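You operate a simulated robot arm through the tools that you are given. There is no shell and no other tool. Be economical: measure what you need, move in short steps, check, and stop when the job is done.

The job below is to be done with a simulated two-armed robot. You get a single attempt, and the scene is never put back.

JOB
On the left part of the left bench, fold the rag in half.

The check looks at the end state, three seconds after you hand in, the way a careful person would. Anything else that was tipped, shoved, dropped, spilled or broken makes it a failure. Flat cloth is picked up by pressing the open fingertips on it (5 to 10 N) and closing them slowly along it; thin cloth reads only 2 to 8 mm in the jaws.

ROBOT AND FRAMES
Two 7-joint arms with two-finger parallel grippers on one trunk, on a base that drives. Base frame: it is fixed to the floor where the robot stands at the start and does not move with it; the origin is under the middle of the robot, x ahead of it, y to its left, z up; the surface under the hand at the start is at about z = 81. Lengths are in cm, angles in rad, forces in N, time in s.
The left shoulder is at the start at [16.3, 17.1, 110.8], the right one opposite. With the tool pointing down near the work surface each hand reaches from about 48 to 96 cm from the robot's upright axis, wherever it stands, measured 20 degrees to its own side. Places, roughly: left part of the left bench [80, 40, 80]. Payload 4.4 kg a hand.
The TCP of each hand is the grasp point between the finger pads, 2.3 cm short of the fingertips. In the tool frame z runs along the fingers and y along their closing line. The gripper opens to 9.4 cm. The fingers are 3.8 cm wide and 1 cm thick; the gripper's body (5.4 by 9.6 cm) begins 3.9 cm behind the TCP.
Orientation is that of the tool frame in the base frame, as a unit quaternion [w, x, y, z]. With the fingers straight down and closing along the base's y, the tool's x points along the base's -x, its y along +y and its z along -z.

CONTROLS
- The arms move only by the tool send_rows. It takes "left_deltas", "right_deltas" or both (then of equal length, played together; a hand with none holds still); each is one flat list of numbers, 7 for each row, row after row: the shift along the base's x, y, z in cm, then the turn, a rotation vector about the base's x, y, z in rad, then the finger opening in cm, from 0 to 9.4. In form: [tx, ty, tz, rx, ry, rz, claw, tx, ty, tz, rx, ry, rz, claw, ...]. A call has 1 to 20 rows; each row is the pose to reach, as a shift and turn from the pose commanded when the call began. A row lasts 0.2 s, in which the tool goes at most 5 cm and 0.15 rad; a call with a longer step from one row to the next is refused whole, and so is a gripper value outside its range. A pose out of reach is approached as far as the arm can. The call stops where the force on the tool passes 40 N (or 10 N more than at its start, if that is more) or the arm is blocked; 0.2 s more then pass. The fingers move at their own pace (about 7.2 cm/s each) and stop on an object; they squeeze with about 29 N. The grip force told is the motor's: it shows also when the fingers shut on nothing. Time passes only in rows, and 0.2 s behind the last, so rows that repeat a pose let the fingers close. The reply holds the time, the measured pose of the TCP, the force on the tool along the base axes, the opening and the grip force, in the units named above and with some noise, with the torque about the TCP (base axes, N m) and any sound that the robot's microphone picked up.
- Cameras (640 x 400 px; columns grow to the right, rows downward): "scene" is now at [28.98, 2.87, 122.35]; the picture's right is [0.34, -0.94, 0.00], its down [-0.67, -0.24, -0.70] and it looks along [0.66, 0.24, -0.71] (base axes); focal length 243 px, centre (320, 200). "left" rides on the left gripper at [8.6, -1.6, -7.4] in its tool frame; the picture's right is [0.18, 0.98, 0.00], its down [-0.58, 0.11, -0.81] and it looks along [-0.79, 0.15, 0.59] (tool axes); focal length 243 px, centre (320, 200). "right" rides on the right gripper at [8.6, 1.6, -7.4] in its tool frame; the picture's right is [-0.18, 0.98, 0.00], its down [-0.58, -0.11, -0.81] and it looks along [-0.79, -0.15, 0.59] (tool axes); focal length 243 px, centre (320, 200).
- get_image(camera): a new picture of that camera. The clock stands still meanwhile.
- raise_lower(by): slides the trunk up (or, below 0, down) by that many cm; the arms and the scene camera ride with it, the base frame stays. It gives what a move gives, with no picture.
- drive_base(legs): drives the robot by 1 to 6 legs, each [ahead, left, turn to the left] in cm, cm and rad, along the robot's own axes; the way and the turn of a leg run together, so that a leg with both is an arc; at most 150 cm and 3.142 rad a leg. The arms and the cameras ride along, it lands a little off, and it stops where it bumps. It gives what a move gives.
- head_to(pan, tilt): turns the head with the scene camera to pan (to the left, within 1.396 rad either way) and tilt (down, from -0.506 to 1.204), counted from straight ahead of the robot. It gives what a move gives.
- measure_at(camera, pixels): for up to 12 pixels [column, row] of the newest picture of that camera ("zoom" is the newest enlarged one), the place [x, y, z] in the base frame of the surface seen there, good to about 0.2 cm, but the place of the scene camera against the robot may be out by one fixed shift of up to 1.2 cm in any direction. The clock stands still meanwhile.
- close_up(camera, box): a new picture of the part [left, top, right, bottom] of that camera's present view, enlarged. The clock stands still meanwhile.
- finish_job(): hands the job in; it is judged then, once.

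Go step by step. Measure first, check grasps and placings, and put right what went wrong. The budget is 80 turns and 78 pictures, counting those below and the enlarged ones. Unless the task says otherwise, let go and move clear before handing in, and close with one line.

The tools are called after ">>>" by a JSON object that holds its "op" and its "data". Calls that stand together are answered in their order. send_rows: Moves the arms, as the interface text tells. Its arguments: {"type":"object","properties":{"left_deltas":{"type":"array","items":{"type":"number"}},"right_deltas":{"type":"array","items":{"type":"number"}}},"required":[]} The other tools are called the same way: raise_lower (by) slides the trunk up or down; drive_base (legs) drives the base; head_to (pan, tilt) turns the head that bears the scene camera; get_image (camera) takes a picture; measure_at (camera, pixels) gives the place of the surface under pixels of a picture; close_up (camera, box) takes an enlarged picture of a part of a camera's view; finish_job () hands the job in.

At the start:

```text
t: 0.0
left_ee_pos: [49.26, 38.73, 96.97]
left_tcp_rot: [0.001, 0.0, 1.0, 0.0]
left_ft_force: [0.2, 0.0, 0.1]
left_ft_torque: [0.04, 0.0, 0.01]
left_opening: 9.42
left_finger_force: 0.1
right_ee_pos: [51.69, -11.8, 101.43]
right_tcp_rot: [-0.001, 0.0, 1.0, 0.0]
right_ft_force: [-0.4, -0.2, -0.1]
right_ft_torque: [-0.04, 0.0, -0.01]
right_opening: 9.39
right_finger_force: 0.1
trunk travel left (down, up): [-12.5, 26.3]
robot x, y, heading: [0.1, 0.07, 0.001]
head pan, tilt: [0.346, 0.794]
```

scene: 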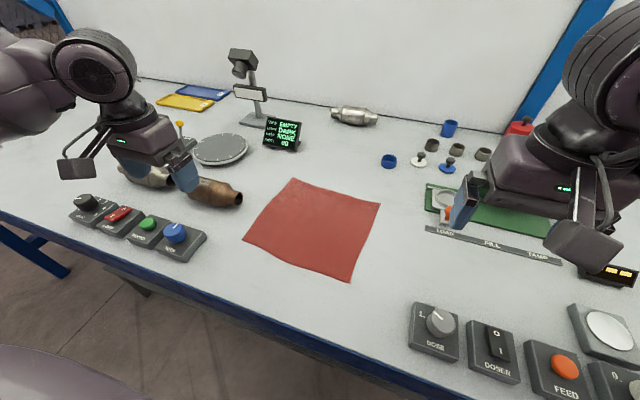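
right: 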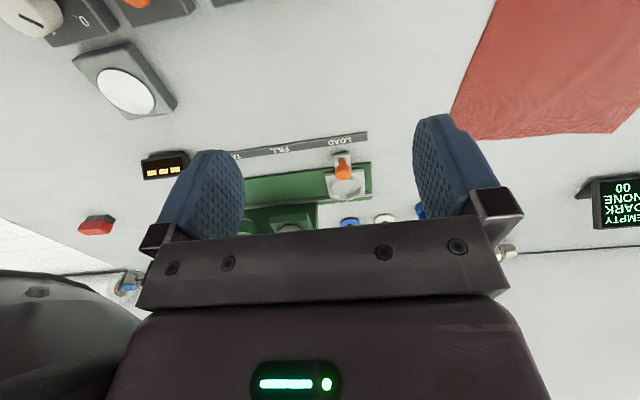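
left: 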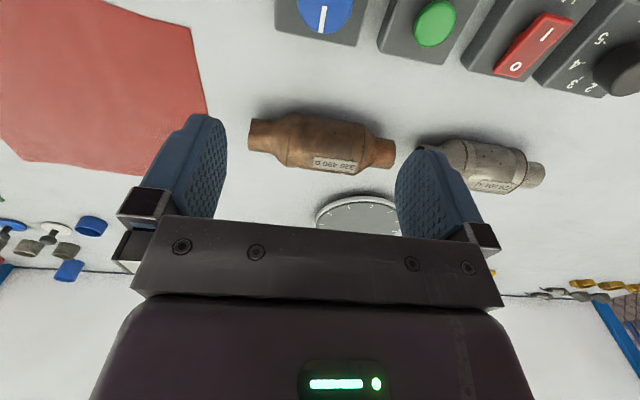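

The scene shows the red rag with corners near (292,179), (380,204), (350,280) and (244,240). I'll measure these corners and the bench around them.

>>> {"op": "measure_at", "data": {"camera": "scene", "pixels": [[292, 180], [379, 205], [349, 279], [245, 240], [315, 225], [335, 191], [365, 240], [297, 260], [268, 208], [240, 260], [400, 240], [215, 192]]}}

>>> {"op": "close_up", "data": {"camera": "scene", "box": [220, 160, 412, 290]}}

>>> {"op": "measure_at", "data": {"camera": "left", "pixels": [[190, 28], [207, 112], [115, 172], [22, 160], [280, 130], [100, 90]]}}

>>> {"op": "measure_at", "data": {"camera": "right", "pixels": [[493, 5], [453, 118], [480, 137], [612, 130], [637, 105], [560, 60]]}}

```text
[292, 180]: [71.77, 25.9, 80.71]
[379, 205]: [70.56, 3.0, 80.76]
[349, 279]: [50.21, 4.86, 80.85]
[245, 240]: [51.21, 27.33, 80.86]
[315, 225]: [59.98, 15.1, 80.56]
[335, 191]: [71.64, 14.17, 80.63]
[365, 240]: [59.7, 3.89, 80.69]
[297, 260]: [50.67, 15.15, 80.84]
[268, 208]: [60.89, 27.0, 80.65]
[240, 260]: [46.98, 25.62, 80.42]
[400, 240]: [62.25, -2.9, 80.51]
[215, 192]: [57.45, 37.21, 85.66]
```

```text
3.08 times, centred on (316, 225) of scene
```

zoom: 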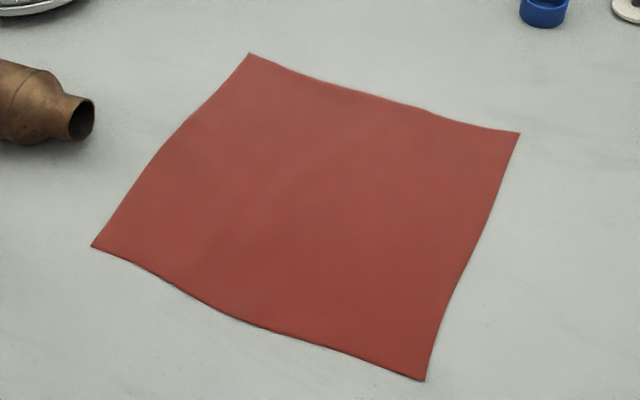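

```text
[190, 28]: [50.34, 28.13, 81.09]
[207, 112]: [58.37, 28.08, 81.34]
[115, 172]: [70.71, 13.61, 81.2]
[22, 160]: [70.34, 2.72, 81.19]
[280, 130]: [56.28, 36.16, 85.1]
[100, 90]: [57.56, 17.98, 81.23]
```

```text
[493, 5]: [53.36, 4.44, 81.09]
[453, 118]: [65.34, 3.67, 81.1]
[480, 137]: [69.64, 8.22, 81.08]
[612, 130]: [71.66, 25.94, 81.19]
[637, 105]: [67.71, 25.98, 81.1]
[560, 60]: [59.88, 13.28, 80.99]
```

The rag lies flat, about x 50.5–71.5, y 3.5–27.5 and z≈81. I'll lift the near edge with both hands, fingers closing along x, and carry it over to the far edge. First I'll turn both hands and bring them above the near corners.

>>> {"op": "send_rows", "data": {"left_deltas": [0.2, -1.3, 0, 0, 0, -0.143, 6, 0.3, -2.5, 0, 0, 0, -0.286, 6, 0.5, -3.8, 0, 0, 0, -0.429, 6, 0.6, -5, 0, 0, 0, -0.571, 6, 0.8, -6.2, 0, 0, 0, -0.714, 6, 0.9, -7.5, 0, 0, 0, -0.857, 6, 1.1, -8.7, 0, 0, 0, -1.0, 6, 1.2, -10, 0, 0, 0, -1.143, 6, 1.4, -11.2, 0, 0, 0, -1.286, 6, 1.5, -12.5, 0, 0, 0, -1.428, 6, 1.7, -13.6, 0, 0, 0, -1.571, 6], "right_deltas": [0, 1.7, -0.4, 0, 0, 0.143, 6, 0, 3.4, -0.8, 0, 0, 0.286, 6, 0, 5.1, -1.2, 0, 0, 0.429, 6, 0, 6.8, -1.6, 0, 0, 0.571, 6, 0, 8.5, -2, 0, 0, 0.714, 6, 0, 10.2, -2.4, 0, 0, 0.857, 6, 0, 11.9, -2.8, 0, 0, 1.0, 6, 0, 13.6, -3.2, 0, 0, 1.143, 6, 0, 15.3, -3.6, 0, 0, 1.286, 6, 0, 17, -4, 0, 0, 1.428, 6, 0, 18.6, -4.4, 0, 0, 1.571, 6]}}

>>> {"op": "get_image", "data": {"camera": "scene"}}

>>> {"op": "get_image", "data": {"camera": "left"}}

>>> {"op": "get_image", "data": {"camera": "right"}}

```text
t: 2.4
left_ee_pos: [50.96, 25.25, 96.87]
left_tcp_rot: [0.0, 0.707, 0.707, -0.001]
left_ft_force: [0.2, -0.6, 0.0]
left_ft_torque: [0.03, 0.02, 0.03]
left_opening: 5.98
left_finger_force: 0.1
right_ee_pos: [51.64, 6.93, 96.97]
right_tcp_rot: [0.0, 0.708, -0.706, 0.0]
right_ft_force: [0.4, 0.2, 0.4]
right_ft_torque: [0.0, 0.0, 0.01]
right_opening: 5.98
right_finger_force: 0.1
trunk travel left (down, up): [-12.5, 26.3]
robot x, y, heading: [0.05, -0.02, 0.003]
head pan, tilt: [0.346, 0.794]
```

```text
73 pictures are left
```

scene: 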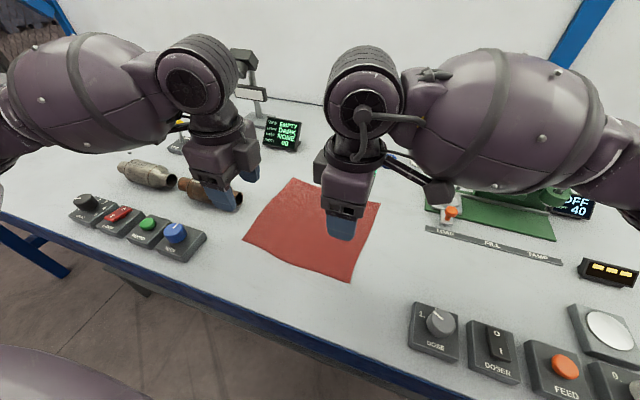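

```text
72 pictures are left
```

left: 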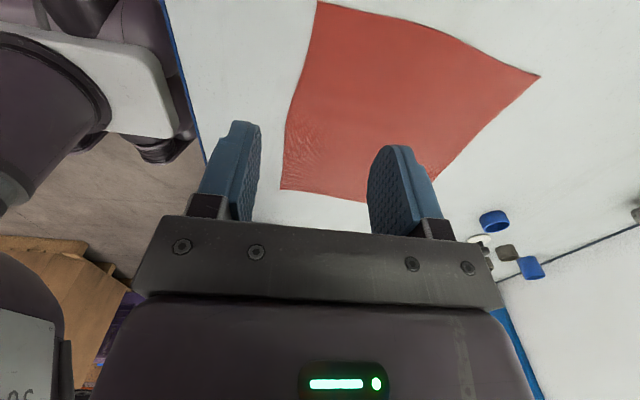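

```text
71 pictures are left
```

right: 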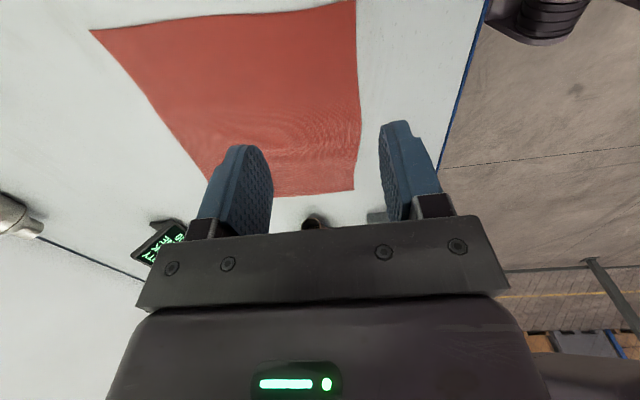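

The left camera shows the near edge running from the left-hand corner (318,3) to the right-hand corner (281,188). I'll measure that edge and the corners in both hand cameras.

>>> {"op": "measure_at", "data": {"camera": "left", "pixels": [[320, 5], [309, 45], [298, 85], [287, 130], [283, 186], [537, 77], [200, 120], [360, 60]]}}

>>> {"op": "measure_at", "data": {"camera": "right", "pixels": [[353, 188], [358, 140], [356, 90], [354, 40], [353, 4], [94, 32], [440, 160]]}}

```text
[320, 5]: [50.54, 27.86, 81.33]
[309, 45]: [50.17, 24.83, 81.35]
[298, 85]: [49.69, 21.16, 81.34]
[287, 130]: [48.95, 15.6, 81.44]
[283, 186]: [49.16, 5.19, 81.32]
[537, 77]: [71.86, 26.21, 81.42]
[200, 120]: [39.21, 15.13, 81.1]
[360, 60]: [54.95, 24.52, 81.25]
```

```text
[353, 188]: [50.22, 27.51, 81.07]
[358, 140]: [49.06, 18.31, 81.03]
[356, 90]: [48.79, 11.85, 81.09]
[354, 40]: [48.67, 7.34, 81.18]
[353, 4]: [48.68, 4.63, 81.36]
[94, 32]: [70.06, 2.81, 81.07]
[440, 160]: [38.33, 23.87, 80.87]
```

Both cameras agree on a bench height of about 81.1. The near edge is at x≈50.1 for the left hand and 48.7 for the right. I'll set a 3 cm opening and go down to just above the cloth.

>>> {"op": "send_rows", "data": {"left_deltas": [0.6, 0.1, -4, 0, 0, 0, 3, 1.2, 0.2, -8, 0, 0, 0, 3, 1.2, 0.2, -11, 0, 0, 0, 3, 1.2, 0.2, -12.5, 0, 0, 0, 3, 1.2, 0.2, -12.8, 0, 0, 0, 3], "right_deltas": [-0.5, 0, -4, 0, 0, 0, 3, -1, 0, -8, 0, 0, 0, 3, -1, 0, -11, 0, 0, 0, 3, -1, 0, -12.5, 0, 0, 0, 3, -1, 0, -12.8, 0, 0, 0, 3]}}

>>> {"op": "get_image", "data": {"camera": "left"}}

>>> {"op": "get_image", "data": {"camera": "right"}}

```text
t: 3.6
left_ee_pos: [52.11, 25.46, 84.02]
left_tcp_rot: [0.0, 0.707, 0.707, 0.001]
left_ft_force: [-0.7, 0.0, 0.2]
left_ft_torque: [0.0, 0.0, 0.04]
left_opening: 3.0
left_finger_force: 0.1
right_ee_pos: [50.68, 6.81, 84.27]
right_tcp_rot: [-0.001, -0.707, 0.707, 0.0]
right_ft_force: [0.0, 0.0, -0.3]
right_ft_torque: [0.05, 0.01, 0.0]
right_opening: 2.99
right_finger_force: 0.0
trunk travel left (down, up): [-12.5, 26.3]
robot x, y, heading: [-0.01, -0.12, 0.003]
head pan, tilt: [0.346, 0.794]
```

```text
70 pictures are left
```

left: 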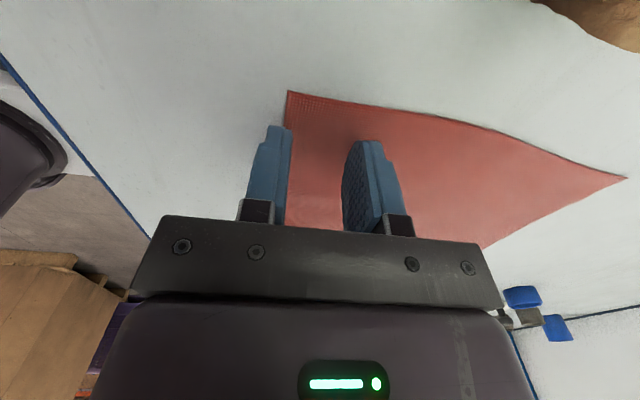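

```text
69 pictures are left
```

right: 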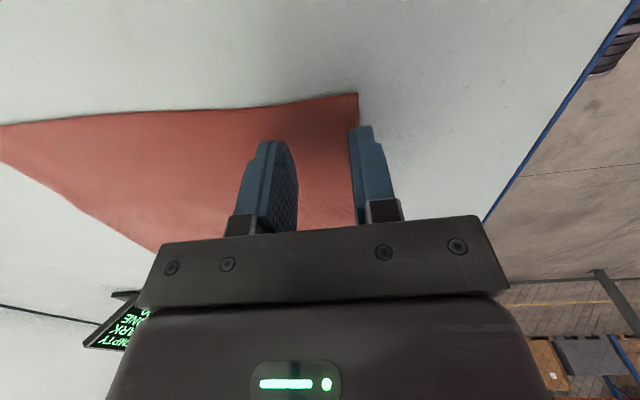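

The outer fingers sit right at the cloth edge (left camera 280,180; right camera 365,180), which is what I wanted. I'll press down gently in small steps.

>>> {"op": "send_rows", "data": {"left_deltas": [0, 0, -0.3, 0, 0, 0, 3, 0, 0, -0.5, 0, 0, 0, 3, 0, 0, -0.6, 0, 0, 0, 3, 0, 0, -0.7, 0, 0, 0, 3], "right_deltas": [0, 0, -0.3, 0, 0, 0, 3, 0, 0, -0.5, 0, 0, 0, 3, 0, 0, -0.7, 0, 0, 0, 3, 0, 0, -0.85, 0, 0, 0, 3]}}

```text
t: 4.6
left_ee_pos: [52.19, 25.43, 83.51]
left_tcp_rot: [0.0, 0.707, 0.707, 0.002]
left_ft_force: [-1.2, -1.5, 6.0]
left_ft_torque: [0.0, 0.03, 0.05]
left_opening: 3.01
left_finger_force: 0.0
right_ee_pos: [50.65, 6.88, 83.63]
right_tcp_rot: [0.001, -0.707, 0.707, -0.001]
right_ft_force: [0.2, 0.0, 0.1]
right_ft_torque: [0.01, -0.03, 0.01]
right_opening: 3.02
right_finger_force: 0.0
trunk travel left (down, up): [-12.5, 26.3]
robot x, y, heading: [0.13, -0.27, 0.006]
head pan, tilt: [0.346, 0.794]
```

The left hand presses with 6 N and the right has no contact yet. I'll lower the right one further.

>>> {"op": "send_rows", "data": {"right_deltas": [0, 0, -0.1, 0, 0, 0, 3, 0, 0, -0.2, 0, 0, 0, 3]}}

```text
t: 5.2
left_ee_pos: [52.08, 25.4, 83.45]
left_tcp_rot: [0.001, 0.707, 0.707, 0.0]
left_ft_force: [-0.5, -0.4, 1.0]
left_ft_torque: [-0.05, -0.01, 0.0]
left_opening: 3.02
left_finger_force: 0.2
right_ee_pos: [50.77, 6.88, 83.5]
right_tcp_rot: [-0.002, 0.708, -0.707, 0.0]
right_ft_force: [0.7, -2.8, 16.0]
right_ft_torque: [-0.13, 0.14, 0.0]
right_opening: 2.97
right_finger_force: 0.0
trunk travel left (down, up): [-12.5, 26.3]
robot x, y, heading: [0.17, 0.31, 0.0]
head pan, tilt: [0.346, 0.794]
```

The right hand now reads 16 N and the left 1 N. I'll balance them.

>>> {"op": "send_rows", "data": {"left_deltas": [0, 0, -0.06, 0, 0, 0, 3, 0, 0, -0.06, 0, 0, 0, 3], "right_deltas": [0, 0, 0.07, 0, 0, 0, 3, 0, 0, 0.07, 0, 0, 0, 3]}}

```text
t: 5.8
left_ee_pos: [52.13, 25.47, 83.31]
left_tcp_rot: [0.001, 0.707, 0.707, 0.001]
left_ft_force: [-0.8, -0.6, 6.9]
left_ft_torque: [0.0, 0.03, 0.01]
left_opening: 3.02
left_finger_force: 0.2
right_ee_pos: [50.71, 6.81, 83.49]
right_tcp_rot: [-0.002, 0.707, -0.707, 0.0]
right_ft_force: [3.4, 0.9, 19.7]
right_ft_torque: [-0.06, 0.08, 0.02]
right_opening: 2.92
right_finger_force: 0.1
trunk travel left (down, up): [-12.5, 26.3]
robot x, y, heading: [0.14, -0.04, 0.0]
head pan, tilt: [0.346, 0.794]
```

The left hand is good at 6.9 N. The right is too heavy at 20 N, so I'll raise it a little.

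>>> {"op": "send_rows", "data": {"right_deltas": [0, 0, 0.07, 0, 0, 0, 3, 0, 0, 0.07, 0, 0, 0, 3]}}

```text
t: 6.4
left_ee_pos: [52.15, 25.52, 83.39]
left_tcp_rot: [0.001, 0.707, 0.707, 0.001]
left_ft_force: [-0.1, -0.6, 9.5]
left_ft_torque: [-0.01, 0.07, 0.05]
left_opening: 2.99
left_finger_force: 0.1
right_ee_pos: [50.67, 6.84, 83.33]
right_tcp_rot: [-0.001, 0.708, -0.707, 0.0]
right_ft_force: [3.2, 1.1, 18.4]
right_ft_torque: [-0.04, 0.07, 0.06]
right_opening: 2.92
right_finger_force: 0.0
trunk travel left (down, up): [-12.5, 26.3]
robot x, y, heading: [-0.11, 0.09, 0.001]
head pan, tilt: [0.346, 0.794]
```

The left hand reads 9.5 N and the right still 18 N. I'll raise the right another 0.15 cm.

>>> {"op": "send_rows", "data": {"right_deltas": [0, 0, 0.12, 0, 0, 0, 3, 0, 0, 0.12, 0, 0, 0, 3]}}

```text
t: 7.0
left_ee_pos: [52.13, 25.5, 83.46]
left_tcp_rot: [0.001, 0.708, 0.707, 0.001]
left_ft_force: [1.2, -0.7, 17.7]
left_ft_torque: [-0.02, 0.16, 0.03]
left_opening: 2.97
left_finger_force: 0.1
right_ee_pos: [50.55, 6.89, 83.42]
right_tcp_rot: [-0.001, 0.707, -0.707, 0.0]
right_ft_force: [0.8, 1.6, 6.4]
right_ft_torque: [-0.01, 0.0, -0.02]
right_opening: 2.97
right_finger_force: 0.0
trunk travel left (down, up): [-12.5, 26.3]
robot x, y, heading: [-0.15, 0.01, -0.002]
head pan, tilt: [0.346, 0.794]
```

The right hand is good at 6.4 N and the left has drifted to 18 N. I'll ease the left slightly and close both slowly.

>>> {"op": "send_rows", "data": {"left_deltas": [0, 0, 0.08, 0, 0, 0, 3, 0, 0, 0.08, 0, 0, 0, 2.6, 0, 0, 0.08, 0, 0, 0, 2.2, 0, 0, 0.08, 0, 0, 0, 1.8, 0, 0, 0.08, 0, 0, 0, 1.4, 0, 0, 0.08, 0, 0, 0, 1.0, 0, 0, 0.08, 0, 0, 0, 0.6, 0, 0, 0.08, 0, 0, 0, 0.2, 0, 0, 0.08, 0, 0, 0, 0, 0, 0, 0.08, 0, 0, 0, 0], "right_deltas": [0, 0, 0, 0, 0, 0, 3, 0, 0, 0, 0, 0, 0, 2.6, 0, 0, 0, 0, 0, 0, 2.2, 0, 0, 0, 0, 0, 0, 1.8, 0, 0, 0, 0, 0, 0, 1.4, 0, 0, 0, 0, 0, 0, 1.0, 0, 0, 0, 0, 0, 0, 0.6, 0, 0, 0, 0, 0, 0, 0.2, 0, 0, 0, 0, 0, 0, 0, 0, 0, 0, 0, 0, 0, 0]}}

>>> {"op": "get_image", "data": {"camera": "left"}}

>>> {"op": "get_image", "data": {"camera": "right"}}

```text
t: 9.2
left_ee_pos: [52.1, 25.53, 83.47]
left_tcp_rot: [0.0, 0.707, 0.708, 0.001]
left_ft_force: [-2.8, -2.1, 15.5]
left_ft_torque: [0.01, 0.07, 0.03]
left_opening: 0.24
left_finger_force: 29.1
right_ee_pos: [50.46, 6.87, 83.53]
right_tcp_rot: [0.0, 0.707, -0.707, 0.001]
right_ft_force: [0.2, 1.7, 0.6]
right_ft_torque: [0.03, -0.01, -0.01]
right_opening: 0.27
right_finger_force: 29.0
trunk travel left (down, up): [-12.5, 26.3]
robot x, y, heading: [-0.09, -0.49, -0.001]
head pan, tilt: [0.346, 0.794]
```

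```text
68 pictures are left
```

left: 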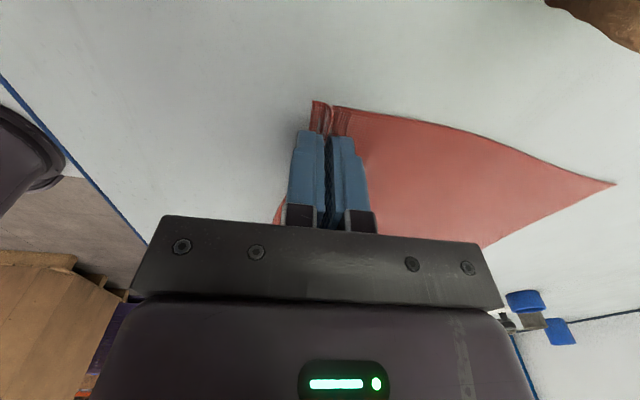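

```text
67 pictures are left
```

right: 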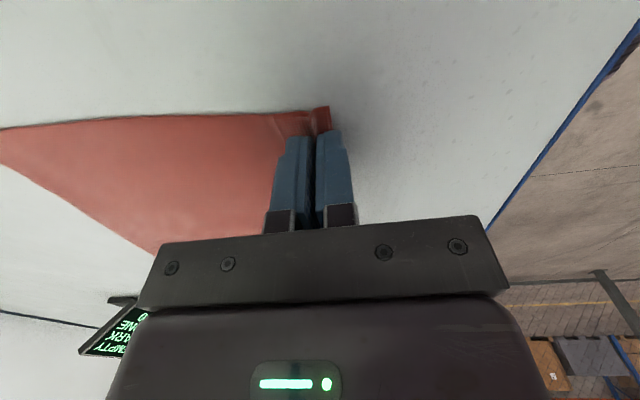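

Both grips hold cloth (0.24 and 0.27 cm, about 29 N). I'll carry the edge up and forward along an arc to the halfway point, then check.

>>> {"op": "send_rows", "data": {"left_deltas": [0.1, 0, 0.8, 0, 0, 0, 0, 0.29, 0, 2.07, 0, 0, 0, 0, 1.13, -0.1, 4, 0, 0, 0, 0, 2.46, -0.2, 5.66, 0, 0, 0, 0, 4.2, -0.3, 6.93, 0, 0, 0, 0, 6.23, -0.4, 7.73, 0, 0, 0, 0, 8.4, -0.6, 8, 0, 0, 0, 0], "right_deltas": [0.1, 0, 0.8, 0, 0, 0, 0, 0.29, 0, 2.07, 0, 0, 0, 0, 1.13, -0.1, 4, 0, 0, 0, 0, 2.46, -0.2, 5.66, 0, 0, 0, 0, 4.2, -0.3, 6.93, 0, 0, 0, 0, 6.23, -0.4, 7.73, 0, 0, 0, 0, 8.4, -0.6, 8, 0, 0, 0, 0]}}

>>> {"op": "get_image", "data": {"camera": "scene"}}

>>> {"op": "get_image", "data": {"camera": "left"}}

>>> {"op": "get_image", "data": {"camera": "right"}}

```text
t: 10.8
left_ee_pos: [60.6, 24.74, 91.32]
left_tcp_rot: [0.0, 0.708, 0.706, -0.001]
left_ft_force: [-4.0, -9.5, -0.8]
left_ft_torque: [-0.16, 0.06, -0.11]
left_opening: 0.22
left_finger_force: 28.3
right_ee_pos: [54.76, 6.62, 90.38]
right_tcp_rot: [0.001, -0.707, 0.707, 0.0]
right_ft_force: [3.5, 9.3, 0.0]
right_ft_torque: [0.24, -0.07, -0.06]
right_opening: 0.24
right_finger_force: 29.0
right hand out of reach, approached as far as the arm can: row 6, 7
trunk travel left (down, up): [-12.5, 26.3]
robot x, y, heading: [0.08, 0.35, -0.001]
head pan, tilt: [0.346, 0.794]
```

```text
66 pictures are left
```

scene: 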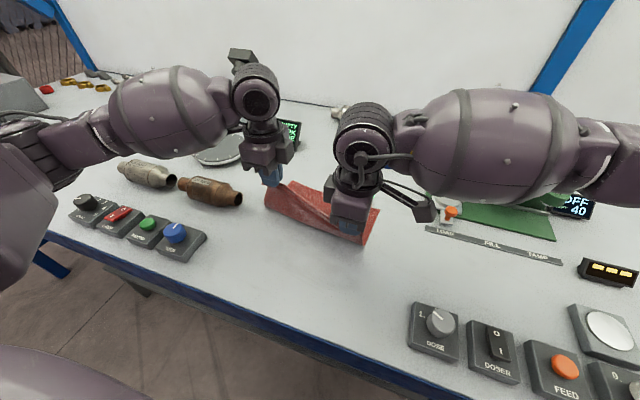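

```text
65 pictures are left
```

left: 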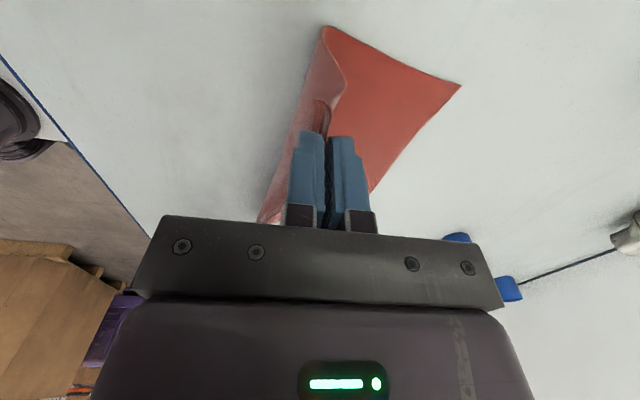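

```text
64 pictures are left
```

right: 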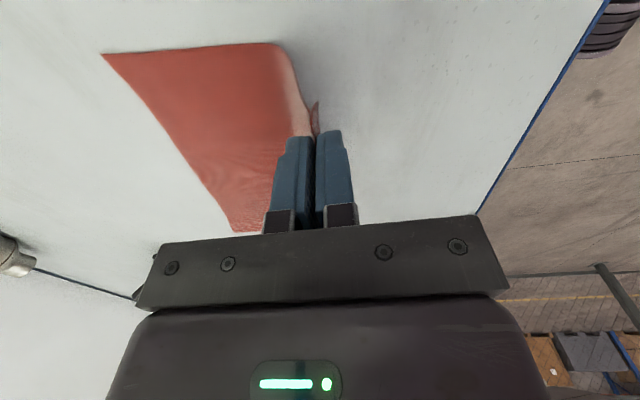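

The right hand stopped at x=54.8, out of reach there because it is crossed too far inward. I'll bring both hands back along the arc so I can lay the edge down and shift the base to the left for a better reach.

>>> {"op": "send_rows", "data": {"left_deltas": [-2.17, 0.2, -0.3, 0, 0, 0, 0, -4.2, 0.3, -1.07, 0, 0, 0, 0], "right_deltas": [-2.17, 0.2, -0.3, 0, 0, 0, 0, -4.2, 0.3, -1.07, 0, 0, 0, 0]}}

```text
t: 11.4
left_ee_pos: [56.39, 25.07, 90.34]
left_tcp_rot: [0.0, 0.706, 0.708, 0.0]
left_ft_force: [-4.4, -11.2, -1.1]
left_ft_torque: [-0.23, 0.04, -0.08]
left_opening: 0.22
left_finger_force: 29.1
right_ee_pos: [50.54, 6.99, 89.33]
right_tcp_rot: [0.0, -0.707, 0.707, 0.0]
right_ft_force: [5.4, 11.5, 1.2]
right_ft_torque: [0.28, -0.14, -0.07]
right_opening: 0.23
right_finger_force: 29.1
trunk travel left (down, up): [-12.5, 26.3]
robot x, y, heading: [-0.35, -0.22, 0.001]
head pan, tilt: [0.346, 0.794]
```

The readings show that commands continue from the clipped pose. I'll lower both hands back to the place where I gripped.

>>> {"op": "send_rows", "data": {"left_deltas": [-2.2, 0.2, -1.2, 0, 0, 0, 0, -3.4, 0.3, -2.7, 0, 0, 0, 0, -4.2, 0.4, -4.7, 0, 0, 0, 0, -4.4, 0.4, -6.0, 0, 0, 0, 0, -4.4, 0.4, -6.7, 0, 0, 0, 0], "right_deltas": [0, 0, -1.2, 0, 0, 0, 0, -0.1, -0.1, -2.4, 0, 0, 0, 0, -0.1, -0.1, -4, 0, 0, 0, 0, -0.1, -0.1, -5.1, 0, 0, 0, 0, -0.1, -0.1, -5.7, 0, 0, 0, 0]}}

>>> {"op": "get_image", "data": {"camera": "scene"}}

```text
t: 12.6
left_ee_pos: [51.84, 25.66, 83.72]
left_tcp_rot: [0.0, 0.708, 0.706, 0.002]
left_ft_force: [0.2, -4.7, 2.5]
left_ft_torque: [-0.13, -0.02, -0.03]
left_opening: 0.22
left_finger_force: 29.6
right_ee_pos: [50.48, 6.82, 83.56]
right_tcp_rot: [0.001, -0.707, 0.707, -0.001]
right_ft_force: [1.2, 4.3, 3.6]
right_ft_torque: [0.07, -0.03, -0.05]
right_opening: 0.24
right_finger_force: 29.0
trunk travel left (down, up): [-12.5, 26.3]
robot x, y, heading: [-0.11, 0.17, 0.003]
head pan, tilt: [0.346, 0.794]
```

```text
63 pictures are left
```

scene: 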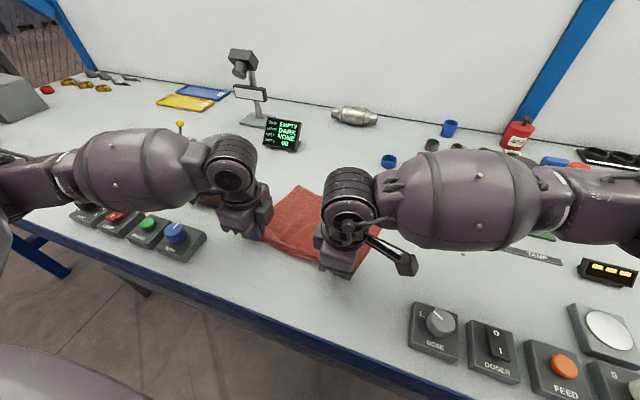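

The edge is laid back down. I'll open slowly to flatten the pinch, then rise.

>>> {"op": "send_rows", "data": {"left_deltas": [0, 0, 0, 0, 0, 0, 0.8, 0, 0, 0, 0, 0, 0, 1.6, 0, 0, 0, 0, 0, 0, 2.4, 0, 0, 0, 0, 0, 0, 3.2, 0, 0, 0, 0, 0, 0, 3.4, 0, 0, 2, 0, 0, 0, 3.4, 0, 0, 6, 0, 0, 0, 3.4, 0, 0, 10, 0, 0, 0, 3.4, 0, 0, 13, 0, 0, 0, 3.4], "right_deltas": [0, 0, 0, 0, 0, 0, 0.8, 0, 0, 0, 0, 0, 0, 1.6, 0, 0, 0, 0, 0, 0, 2.4, 0, 0, 0, 0, 0, 0, 3.2, 0, 0, 0, 0, 0, 0, 3.4, 0, 0, 2, 0, 0, 0, 3.4, 0, 0, 6, 0, 0, 0, 3.4, 0, 0, 10, 0, 0, 0, 3.4, 0, 0, 13, 0, 0, 0, 3.4]}}

>>> {"op": "get_image", "data": {"camera": "scene"}}

>>> {"op": "get_image", "data": {"camera": "left"}}

```text
t: 14.6
left_ee_pos: [51.63, 25.63, 96.52]
left_tcp_rot: [0.001, 0.707, 0.707, -0.001]
left_ft_force: [0.5, 0.3, 1.2]
left_ft_torque: [0.01, 0.01, -0.02]
left_opening: 3.42
left_finger_force: 0.1
right_ee_pos: [50.44, 6.73, 96.61]
right_tcp_rot: [-0.001, 0.707, -0.707, 0.001]
right_ft_force: [-0.6, 0.2, 0.0]
right_ft_torque: [-0.01, -0.01, 0.0]
right_opening: 3.4
right_finger_force: 0.0
trunk travel left (down, up): [-12.5, 26.3]
robot x, y, heading: [-0.26, -0.01, 0.004]
head pan, tilt: [0.346, 0.794]
```

```text
62 pictures are left
```

scene: 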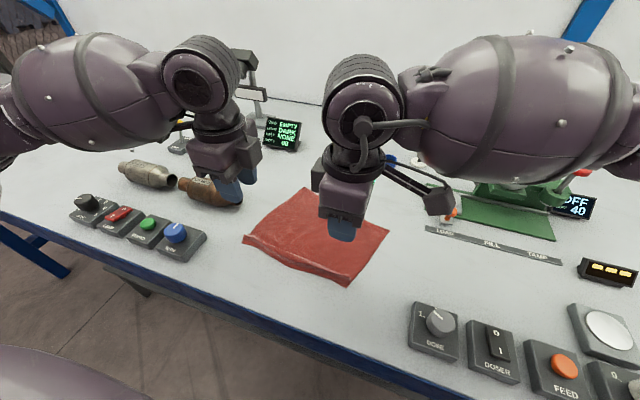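

```text
61 pictures are left
```

left: 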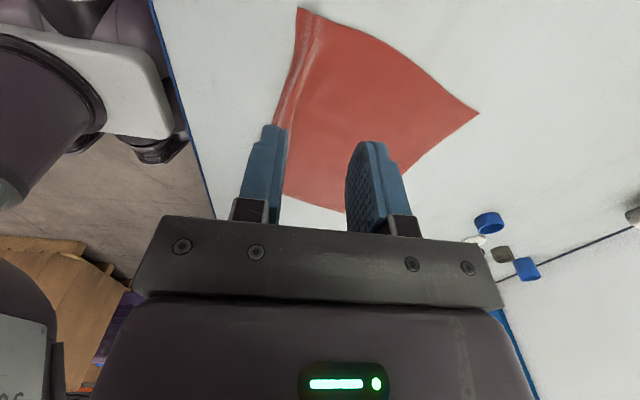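

The rag is back, with a small ridge left along the near edge (left camera 300,100). Now I'll drive the base 16 cm to the left to centre the robot on the rag.

>>> {"op": "drive_base", "data": {"legs": [[0, 16, 0]]}}

```text
t: 16.7
left_ee_pos: [51.92, 41.73, 96.55]
left_tcp_rot: [0.0, 0.709, 0.706, 0.0]
left_ft_force: [-0.3, -0.4, 0.8]
left_ft_torque: [-0.01, 0.01, 0.02]
left_opening: 3.39
left_finger_force: 0.0
right_ee_pos: [50.41, 22.91, 96.5]
right_tcp_rot: [-0.001, -0.707, 0.708, -0.001]
right_ft_force: [-0.4, 0.4, 0.5]
right_ft_torque: [-0.06, -0.04, 0.03]
right_opening: 3.37
right_finger_force: 0.1
trunk travel left (down, up): [-12.5, 26.3]
robot x, y, heading: [-0.01, 16.22, -0.004]
head pan, tilt: [0.346, 0.794]
```

The base is now at y=16.2. I'll move the hands back over the rag and test in the air whether both reach x≈69.

>>> {"op": "send_rows", "data": {"left_deltas": [0, -4, 0, 0, 0, 0, 3.4, 0, -8, 0, 0, 0, 0, 3.4, 0, -12, 0, 0, 0, 0, 3.4, 0, -16, 0, 0, 0, 0, 3.4, 4, -16.5, -2, 0, 0, 0, 3.4, 8, -17, -4, 0, 0, 0, 3.4, 12, -17, -4, 0, 0, 0, 3.4, 16, -17, -4, 0, 0, 0, 3.4, 18.5, -17, -4, 0, 0, 0, 3.4], "right_deltas": [0, -4, 0, 0, 0, 0, 3.4, 0, -8, 0, 0, 0, 0, 3.4, 0, -12, 0, 0, 0, 0, 3.4, 0, -16, 0, 0, 0, 0, 3.4, 4, -16.5, -2, 0, 0, 0, 3.4, 8, -17, -4, 0, 0, 0, 3.4, 12, -17, -4, 0, 0, 0, 3.4, 16, -17, -4, 0, 0, 0, 3.4, 18.5, -17, -4, 0, 0, 0, 3.4]}}

```text
t: 18.7
left_ee_pos: [70.23, 24.75, 92.5]
left_tcp_rot: [0.0, 0.708, 0.707, -0.001]
left_ft_force: [0.3, -0.2, -0.9]
left_ft_torque: [0.01, -0.02, 0.0]
left_opening: 3.42
left_finger_force: 0.0
right_ee_pos: [51.51, 10.86, 96.26]
right_tcp_rot: [0.0, -0.706, 0.708, 0.0]
right_ft_force: [-0.4, 0.0, -0.5]
right_ft_torque: [0.0, -0.01, 0.02]
right_opening: 3.4
right_finger_force: 0.1
right hand out of reach, approached as far as the arm can: row 4, 5, 6, 7, 8, 9
trunk travel left (down, up): [-12.5, 26.3]
robot x, y, heading: [-0.15, 16.58, -0.001]
head pan, tilt: [0.346, 0.794]
```

The left hand reaches x=70 easily, but the right wrist hits a limit at this yaw. A gripper turned half round grips the same way, so I'll turn the right hand by −π (camera toward the middle), and keep the left hand away meanwhile.

>>> {"op": "send_rows", "data": {"right_deltas": [0, 0, 0, 0, 0, -0.15, 3.4, 0, -0.5, 0, 0, 0, -0.3, 3.4, 0, -1, 0, 0, 0, -0.45, 3.4, 0, -1.5, 0, 0, 0, -0.6, 3.4, 0, -2, 0, 0, 0, -0.75, 3.4, 0, -2.5, 0, 0, 0, -0.9, 3.4, 0, -3, 0, 0, 0, -1.05, 3.4, 0, -3.5, 0, 0, 0, -1.2, 3.4, 0, -4, 0, 0, 0, -1.35, 3.4, 0, -4, 0, 0, 0, -1.5, 3.4, 0, -4, 0, 0, 0, -1.65, 3.4, 0, -4, 0, 0, 0, -1.8, 3.4, 0, -4, 0, 0, 0, -1.95, 3.4, 0, -4, 0, 0, 0, -2.1, 3.4, 0, -4, 0, 0, 0, -2.25, 3.4, 0, -4, 0, 0, 0, -2.4, 3.4, 0, -4, 0, 0, 0, -2.55, 3.4, 0, -4, 0, 0, 0, -2.7, 3.4, 0, -4, 0, 0, 0, -2.85, 3.4, 0, -4, 0, 0, 0, -3.0, 3.4]}}

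>>> {"op": "get_image", "data": {"camera": "scene"}}

```text
t: 22.9
left_ee_pos: [70.28, 24.64, 92.47]
left_tcp_rot: [0.0, 0.709, 0.706, 0.0]
left_ft_force: [0.0, 0.2, 0.4]
left_ft_torque: [-0.01, -0.02, 0.01]
left_opening: 3.41
left_finger_force: 0.2
right_ee_pos: [52.24, 7.18, 95.77]
right_tcp_rot: [0.0, 0.658, 0.753, 0.0]
right_ft_force: [0.2, 0.4, -0.6]
right_ft_torque: [-0.02, -0.01, 0.01]
right_opening: 3.4
right_finger_force: 0.0
trunk travel left (down, up): [-12.5, 26.3]
robot x, y, heading: [0.1, 16.04, -0.004]
head pan, tilt: [0.346, 0.794]
```

```text
60 pictures are left
```

scene: 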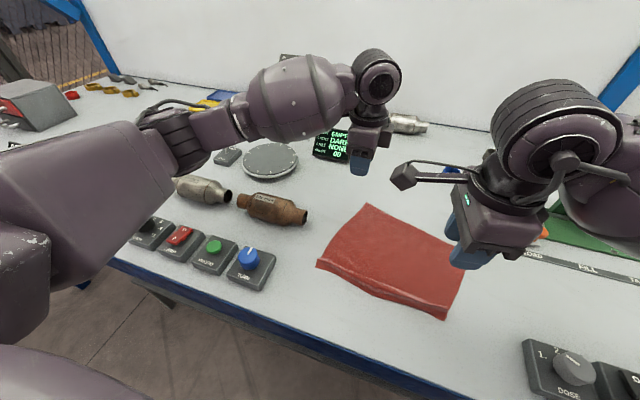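

The turn worked (pose quaternion about [0, 0.66, 0.75, 0]). I'll finish the last 0.14 rad and test the right hand's reach forward to x≈69.

>>> {"op": "send_rows", "data": {"right_deltas": [2, 0, -1, 0, 0, -0.07, 3.4, 6, -0.5, -2, 0, 0, -0.135, 3.4, 10, -1, -3, 0, 0, -0.135, 3.4, 14, -1.5, -4, 0, 0, -0.135, 3.4, 17.5, -1.5, -4, 0, 0, -0.135, 3.4]}}

>>> {"op": "get_image", "data": {"camera": "right"}}

>>> {"op": "get_image", "data": {"camera": "left"}}

>>> {"op": "get_image", "data": {"camera": "scene"}}

```text
t: 24.1
left_ee_pos: [70.15, 24.67, 92.54]
left_tcp_rot: [0.0, 0.707, 0.707, 0.0]
left_ft_force: [0.1, -0.4, 0.1]
left_ft_torque: [0.02, 0.0, 0.01]
left_opening: 3.4
left_finger_force: 0.0
right_ee_pos: [69.82, 5.67, 91.89]
right_tcp_rot: [0.0, 0.705, 0.709, -0.001]
right_ft_force: [0.3, -0.3, -0.2]
right_ft_torque: [0.0, 0.01, -0.04]
right_opening: 3.41
right_finger_force: 0.1
trunk travel left (down, up): [-12.5, 26.3]
robot x, y, heading: [-0.13, 16.62, 0.001]
head pan, tilt: [0.346, 0.794]
```

```text
59 pictures are left
```

right: 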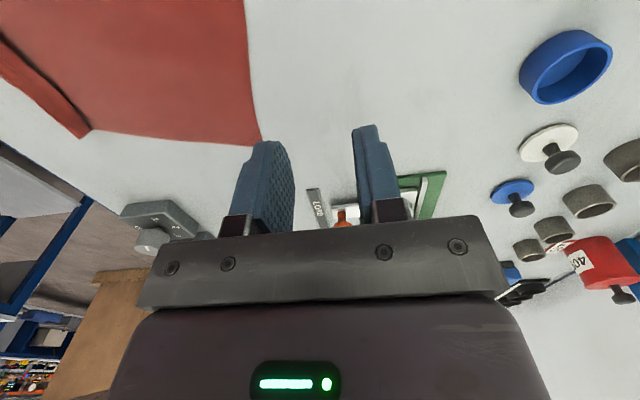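

```text
58 pictures are left
```

left: 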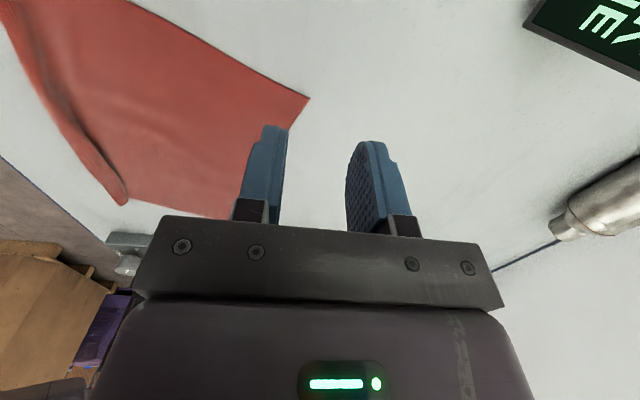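

```text
57 pictures are left
```

scene: 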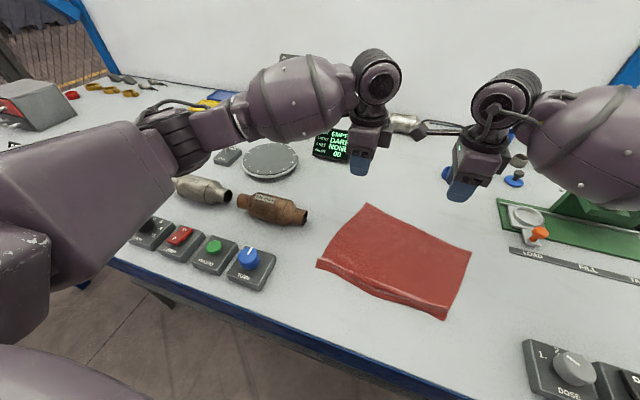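

Both hands now reach. I'll look closely at the rag and measure its present shape.

>>> {"op": "close_up", "data": {"camera": "scene", "box": [300, 195, 492, 325]}}

>>> {"op": "measure_at", "data": {"camera": "right", "pixels": [[259, 143], [244, 2], [90, 132], [80, 133], [45, 90], [5, 45], [5, 75], [105, 120], [60, 80]]}}

>>> {"op": "measure_at", "data": {"camera": "left", "pixels": [[307, 98], [130, 3], [125, 203], [105, 185], [80, 150], [50, 110], [20, 50], [140, 195], [60, 90]]}}

```text
3.08 times, centred on (396, 260) of scene
```

zoom: 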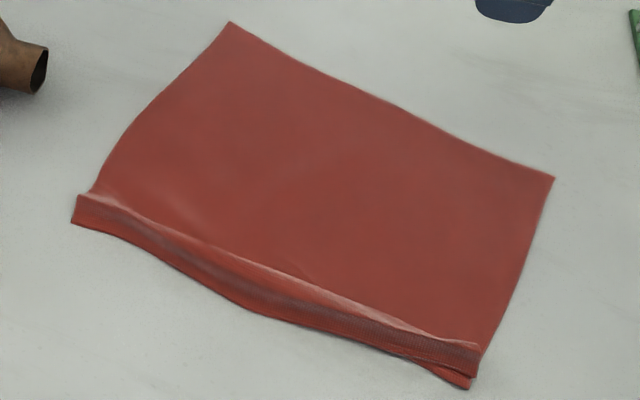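

```text
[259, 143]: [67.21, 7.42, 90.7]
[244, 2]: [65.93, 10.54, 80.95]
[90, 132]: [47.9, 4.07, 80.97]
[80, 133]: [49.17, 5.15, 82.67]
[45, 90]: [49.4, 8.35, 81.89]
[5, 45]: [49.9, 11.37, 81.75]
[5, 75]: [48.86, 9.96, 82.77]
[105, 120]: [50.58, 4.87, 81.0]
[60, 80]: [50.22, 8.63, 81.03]
```

```text
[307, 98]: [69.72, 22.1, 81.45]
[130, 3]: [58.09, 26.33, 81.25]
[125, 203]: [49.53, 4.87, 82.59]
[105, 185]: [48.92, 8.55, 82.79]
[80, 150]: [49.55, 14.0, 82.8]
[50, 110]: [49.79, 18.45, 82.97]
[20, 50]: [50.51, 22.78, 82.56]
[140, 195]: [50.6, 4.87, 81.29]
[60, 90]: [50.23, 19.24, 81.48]
```

A standing ridge about 1.7 cm high runs along the near edge, which can be gripped directly. I'll measure the outline in the enlarged picture.

>>> {"op": "measure_at", "data": {"camera": "zoom", "pixels": [[232, 27], [550, 180], [470, 385], [475, 350], [74, 222], [80, 197], [100, 200], [275, 265], [255, 308], [400, 100], [125, 140], [512, 290]]}}

```text
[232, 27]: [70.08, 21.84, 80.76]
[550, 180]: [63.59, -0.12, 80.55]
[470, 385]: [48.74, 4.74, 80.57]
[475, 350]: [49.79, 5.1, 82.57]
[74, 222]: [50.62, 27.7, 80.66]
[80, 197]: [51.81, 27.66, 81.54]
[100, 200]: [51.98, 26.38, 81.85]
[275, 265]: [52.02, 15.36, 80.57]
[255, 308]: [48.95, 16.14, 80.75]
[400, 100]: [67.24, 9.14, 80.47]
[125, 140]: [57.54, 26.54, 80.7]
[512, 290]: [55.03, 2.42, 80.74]
```

The rag has skewed: the far corners are now near (70,22) and (63.7,0), and the ridge lies along the near edge. The far edge is clean, so I'll grip its corners by pinching along the edge, hang the rag to straighten it, and fold it toward the robot. First I'll turn both hands so they close along the far edge.

>>> {"op": "send_rows", "data": {"left_deltas": [0, -0.6, 0, 0, 0, 0.145, 3, 0, -1.2, 0, 0, 0, 0.29, 3, 0, -1.8, 0, 0, 0, 0.435, 3, 0, -2.4, 0, 0, 0, 0.58, 3, 0, -3, 0, 0, 0, 0.725, 3, 0, -3.6, 0, 0, 0, 0.87, 3, -0.1, -4.2, 0, 0, 0, 1.015, 3, -0.2, -4.8, 0, 0, 0, 1.16, 3, -0.2, -5.5, 0, 0, 0, 1.29, 3], "right_deltas": [-0.5, -0.4, 0, 0, 0, 0.145, 3, -1, -0.8, 0, 0, 0, 0.29, 3, -1.5, -1.2, 0, 0, 0, 0.435, 3, -2, -1.6, 0, 0, 0, 0.58, 3, -2.5, -2, 0, 0, 0, 0.725, 3, -3, -2.4, 0, 0, 0, 0.87, 3, -3.5, -2.7, 0, 0, 0, 1.015, 3, -4, -3, 0, 0, 0, 1.16, 3, -4.6, -3.2, 0, 0, 0, 1.29, 3]}}

>>> {"op": "get_image", "data": {"camera": "right"}}

>>> {"op": "get_image", "data": {"camera": "left"}}

```text
t: 26.1
left_ee_pos: [70.14, 19.23, 92.62]
left_tcp_rot: [0.001, 0.14, 0.99, -0.001]
left_ft_force: [0.4, -0.3, 0.1]
left_ft_torque: [0.03, -0.02, -0.02]
left_opening: 2.99
left_finger_force: 0.2
right_ee_pos: [65.09, 2.41, 91.81]
right_tcp_rot: [0.0, 0.136, 0.991, 0.0]
right_ft_force: [0.1, 0.2, 0.0]
right_ft_torque: [0.01, 0.01, 0.01]
right_opening: 2.98
right_finger_force: 0.1
trunk travel left (down, up): [-12.5, 26.3]
robot x, y, heading: [-0.04, 16.56, 0.001]
head pan, tilt: [0.346, 0.794]
```

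```text
55 pictures are left
```

right: 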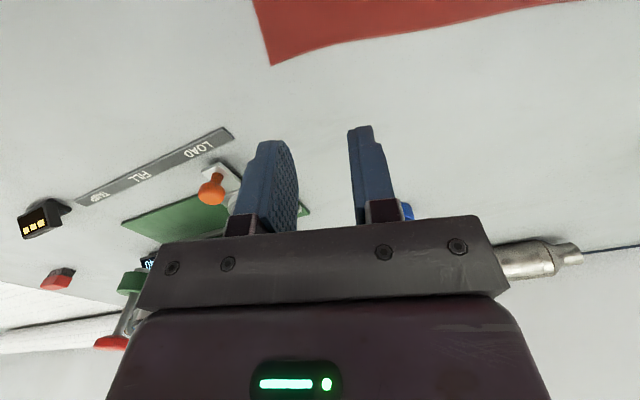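

```text
54 pictures are left
```

left: 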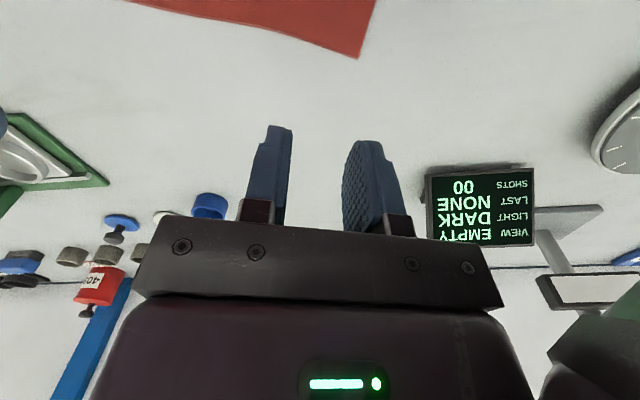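

I'll measure the far corners and the edge in both hand cameras.

>>> {"op": "measure_at", "data": {"camera": "right", "pixels": [[271, 63], [300, 54], [345, 38], [400, 26], [255, 8]]}}

>>> {"op": "measure_at", "data": {"camera": "left", "pixels": [[357, 57], [320, 46], [270, 34], [220, 22], [374, 5]]}}

```text
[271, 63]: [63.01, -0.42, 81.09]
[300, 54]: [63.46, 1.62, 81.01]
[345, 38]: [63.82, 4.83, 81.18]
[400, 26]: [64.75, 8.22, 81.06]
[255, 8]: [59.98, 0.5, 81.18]
```

```text
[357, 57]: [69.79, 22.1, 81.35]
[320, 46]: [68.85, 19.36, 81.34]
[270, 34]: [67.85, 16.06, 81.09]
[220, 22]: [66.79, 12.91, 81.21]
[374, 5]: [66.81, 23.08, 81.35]
```

The edge is at x=68.85 at the left hand and 63.55 at the right. I'll shift in slightly so about 1.2 cm of the pads overlaps the cloth, and descend to just above it.

>>> {"op": "send_rows", "data": {"left_deltas": [-0.5, 0, -3, 0, 0, 0, 3, -0.5, 0, -6, 0, 0, 0, 3, -0.5, 0, -8, 0, 0, 0, 3, -0.5, 0, -8.6, 0, 0, 0, 3, -0.5, 0, -8.8, 0, 0, 0, 3], "right_deltas": [-0.8, 0, -3, 0, 0, 0, 3, -0.8, 0, -6, 0, 0, 0, 3, -0.8, 0, -7.2, 0, 0, 0, 3, -0.8, 0, -7.8, 0, 0, 0, 3, -0.8, 0, -8, 0, 0, 0, 3]}}

>>> {"op": "get_image", "data": {"camera": "right"}}

>>> {"op": "get_image", "data": {"camera": "left"}}

```text
t: 27.3
left_ee_pos: [69.64, 19.28, 83.77]
left_tcp_rot: [0.0, 0.141, 0.99, 0.0]
left_ft_force: [1.0, 0.4, -0.8]
left_ft_torque: [0.01, -0.03, 0.0]
left_opening: 2.99
left_finger_force: 0.1
right_ee_pos: [64.21, 2.48, 83.8]
right_tcp_rot: [0.0, 0.137, 0.991, 0.001]
right_ft_force: [-0.1, -0.1, 0.3]
right_ft_torque: [0.0, 0.04, 0.01]
right_opening: 3.02
right_finger_force: 0.1
trunk travel left (down, up): [-12.5, 26.3]
robot x, y, heading: [0.08, 16.44, -0.005]
head pan, tilt: [0.346, 0.794]
```

```text
53 pictures are left
```

right: 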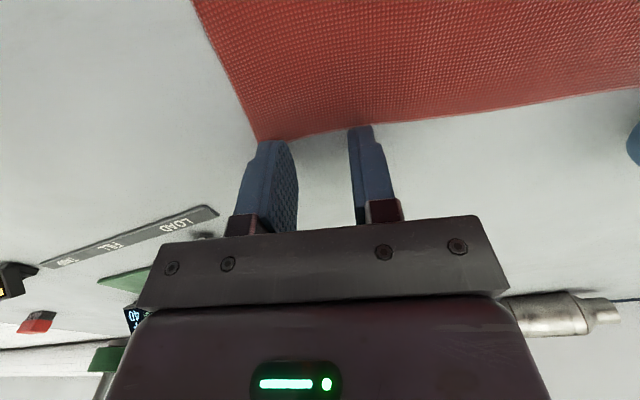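

```text
52 pictures are left
```

left: 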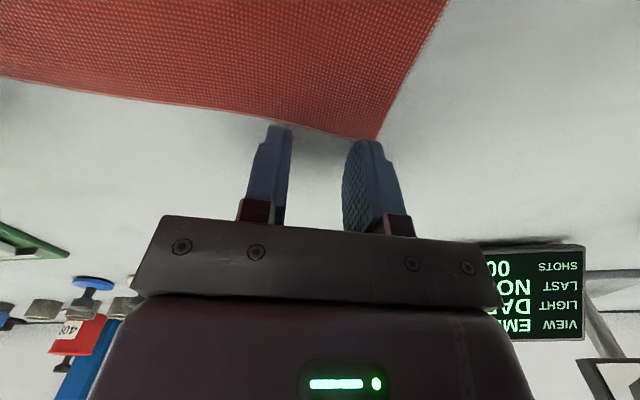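

In both pictures the cloth edge only just reaches the fingertips. I'll move both hands about 1 cm further in over the cloth and press down gently.

>>> {"op": "send_rows", "data": {"left_deltas": [-0.5, 0.1, 0, 0, 0, 0, 3, -1.0, 0.2, 0, 0, 0, 0, 3, -1.0, 0.2, -0.2, 0, 0, 0, 3, -1.0, 0.2, -0.3, 0, 0, 0, 3, -1.0, 0.2, -0.4, 0, 0, 0, 3], "right_deltas": [-0.5, 0.1, 0, 0, 0, 0, 3, -1.0, 0.2, 0, 0, 0, 0, 3, -1.0, 0.2, -0.2, 0, 0, 0, 3, -1.0, 0.2, -0.3, 0, 0, 0, 3, -1.0, 0.2, -0.4, 0, 0, 0, 3]}}

>>> {"op": "get_image", "data": {"camera": "right"}}

>>> {"op": "get_image", "data": {"camera": "left"}}

```text
t: 28.5
left_ee_pos: [69.47, 19.8, 84.95]
left_tcp_rot: [0.013, 0.14, 0.99, 0.004]
left_ft_force: [-0.1, 0.3, -0.2]
left_ft_torque: [0.0, 0.0, 0.0]
left_opening: 2.97
left_finger_force: 0.0
right_ee_pos: [63.26, 2.75, 83.91]
right_tcp_rot: [0.003, 0.138, 0.99, 0.001]
right_ft_force: [0.3, -0.6, -0.3]
right_ft_torque: [-0.02, 0.01, -0.01]
right_opening: 2.98
right_finger_force: 0.0
trunk travel left (down, up): [-12.5, 26.3]
robot x, y, heading: [0.03, 16.14, 0.003]
head pan, tilt: [0.346, 0.794]
heard: click
```

```text
51 pictures are left
```

right: 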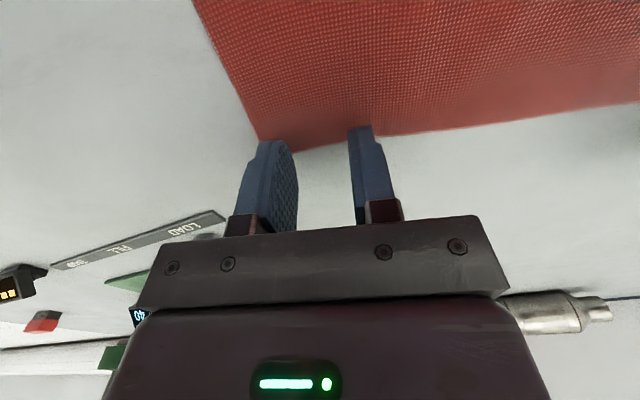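

```text
50 pictures are left
```

left: 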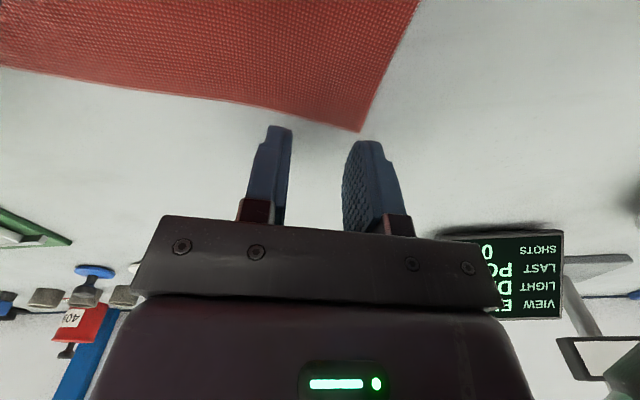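

I heard a click, and the left hand was pushed up to z=84.95, so the left arm is probably touching something. I'll look with the scene camera before moving again.

>>> {"op": "get_image", "data": {"camera": "scene"}}

```text
49 pictures are left
```

scene: 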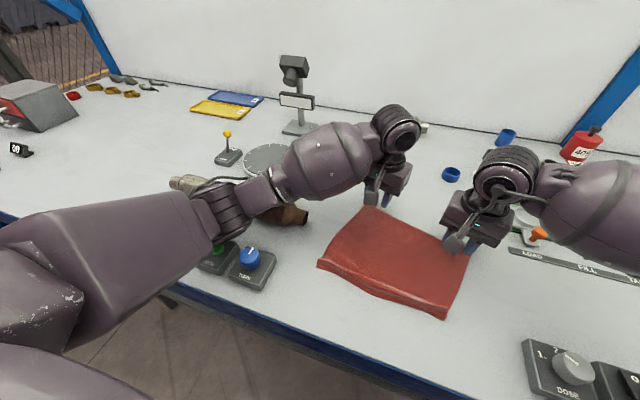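

The left forearm and elbow hang low over the button panel, so it probably touched a switch. I'll raise the trunk to lift the whole arm straight off, then inspect the panel.

>>> {"op": "raise_lower", "data": {"by": 12}}

>>> {"op": "get_image", "data": {"camera": "scene"}}

>>> {"op": "close_up", "data": {"camera": "left", "box": [380, 190, 640, 350]}}

```text
t: 30.0
left_ee_pos: [68.76, 19.49, 95.07]
left_tcp_rot: [0.0, 0.14, 0.99, 0.0]
left_ft_force: [-0.3, -1.0, -1.0]
left_ft_torque: [0.01, 0.03, 0.0]
left_opening: 3.01
left_finger_force: 0.1
right_ee_pos: [63.19, 2.58, 95.25]
right_tcp_rot: [-0.001, 0.138, 0.99, 0.0]
right_ft_force: [0.4, 0.4, -0.7]
right_ft_torque: [0.01, 0.01, 0.02]
right_opening: 3.01
right_finger_force: 0.1
trunk travel left (down, up): [-24.5, 14.3]
robot x, y, heading: [-0.22, 16.42, -0.002]
head pan, tilt: [0.346, 0.794]
```

```text
48 pictures are left
```

scene: 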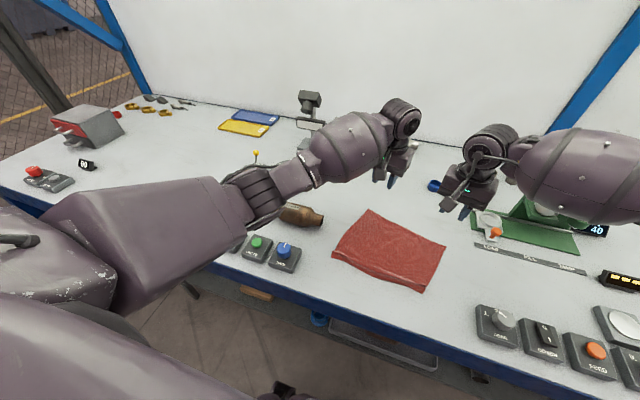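

```text
2.46 times, centred on (510, 270) of left
```

zoom: 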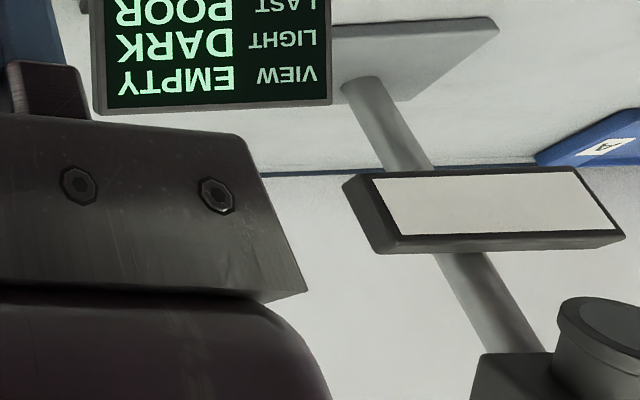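

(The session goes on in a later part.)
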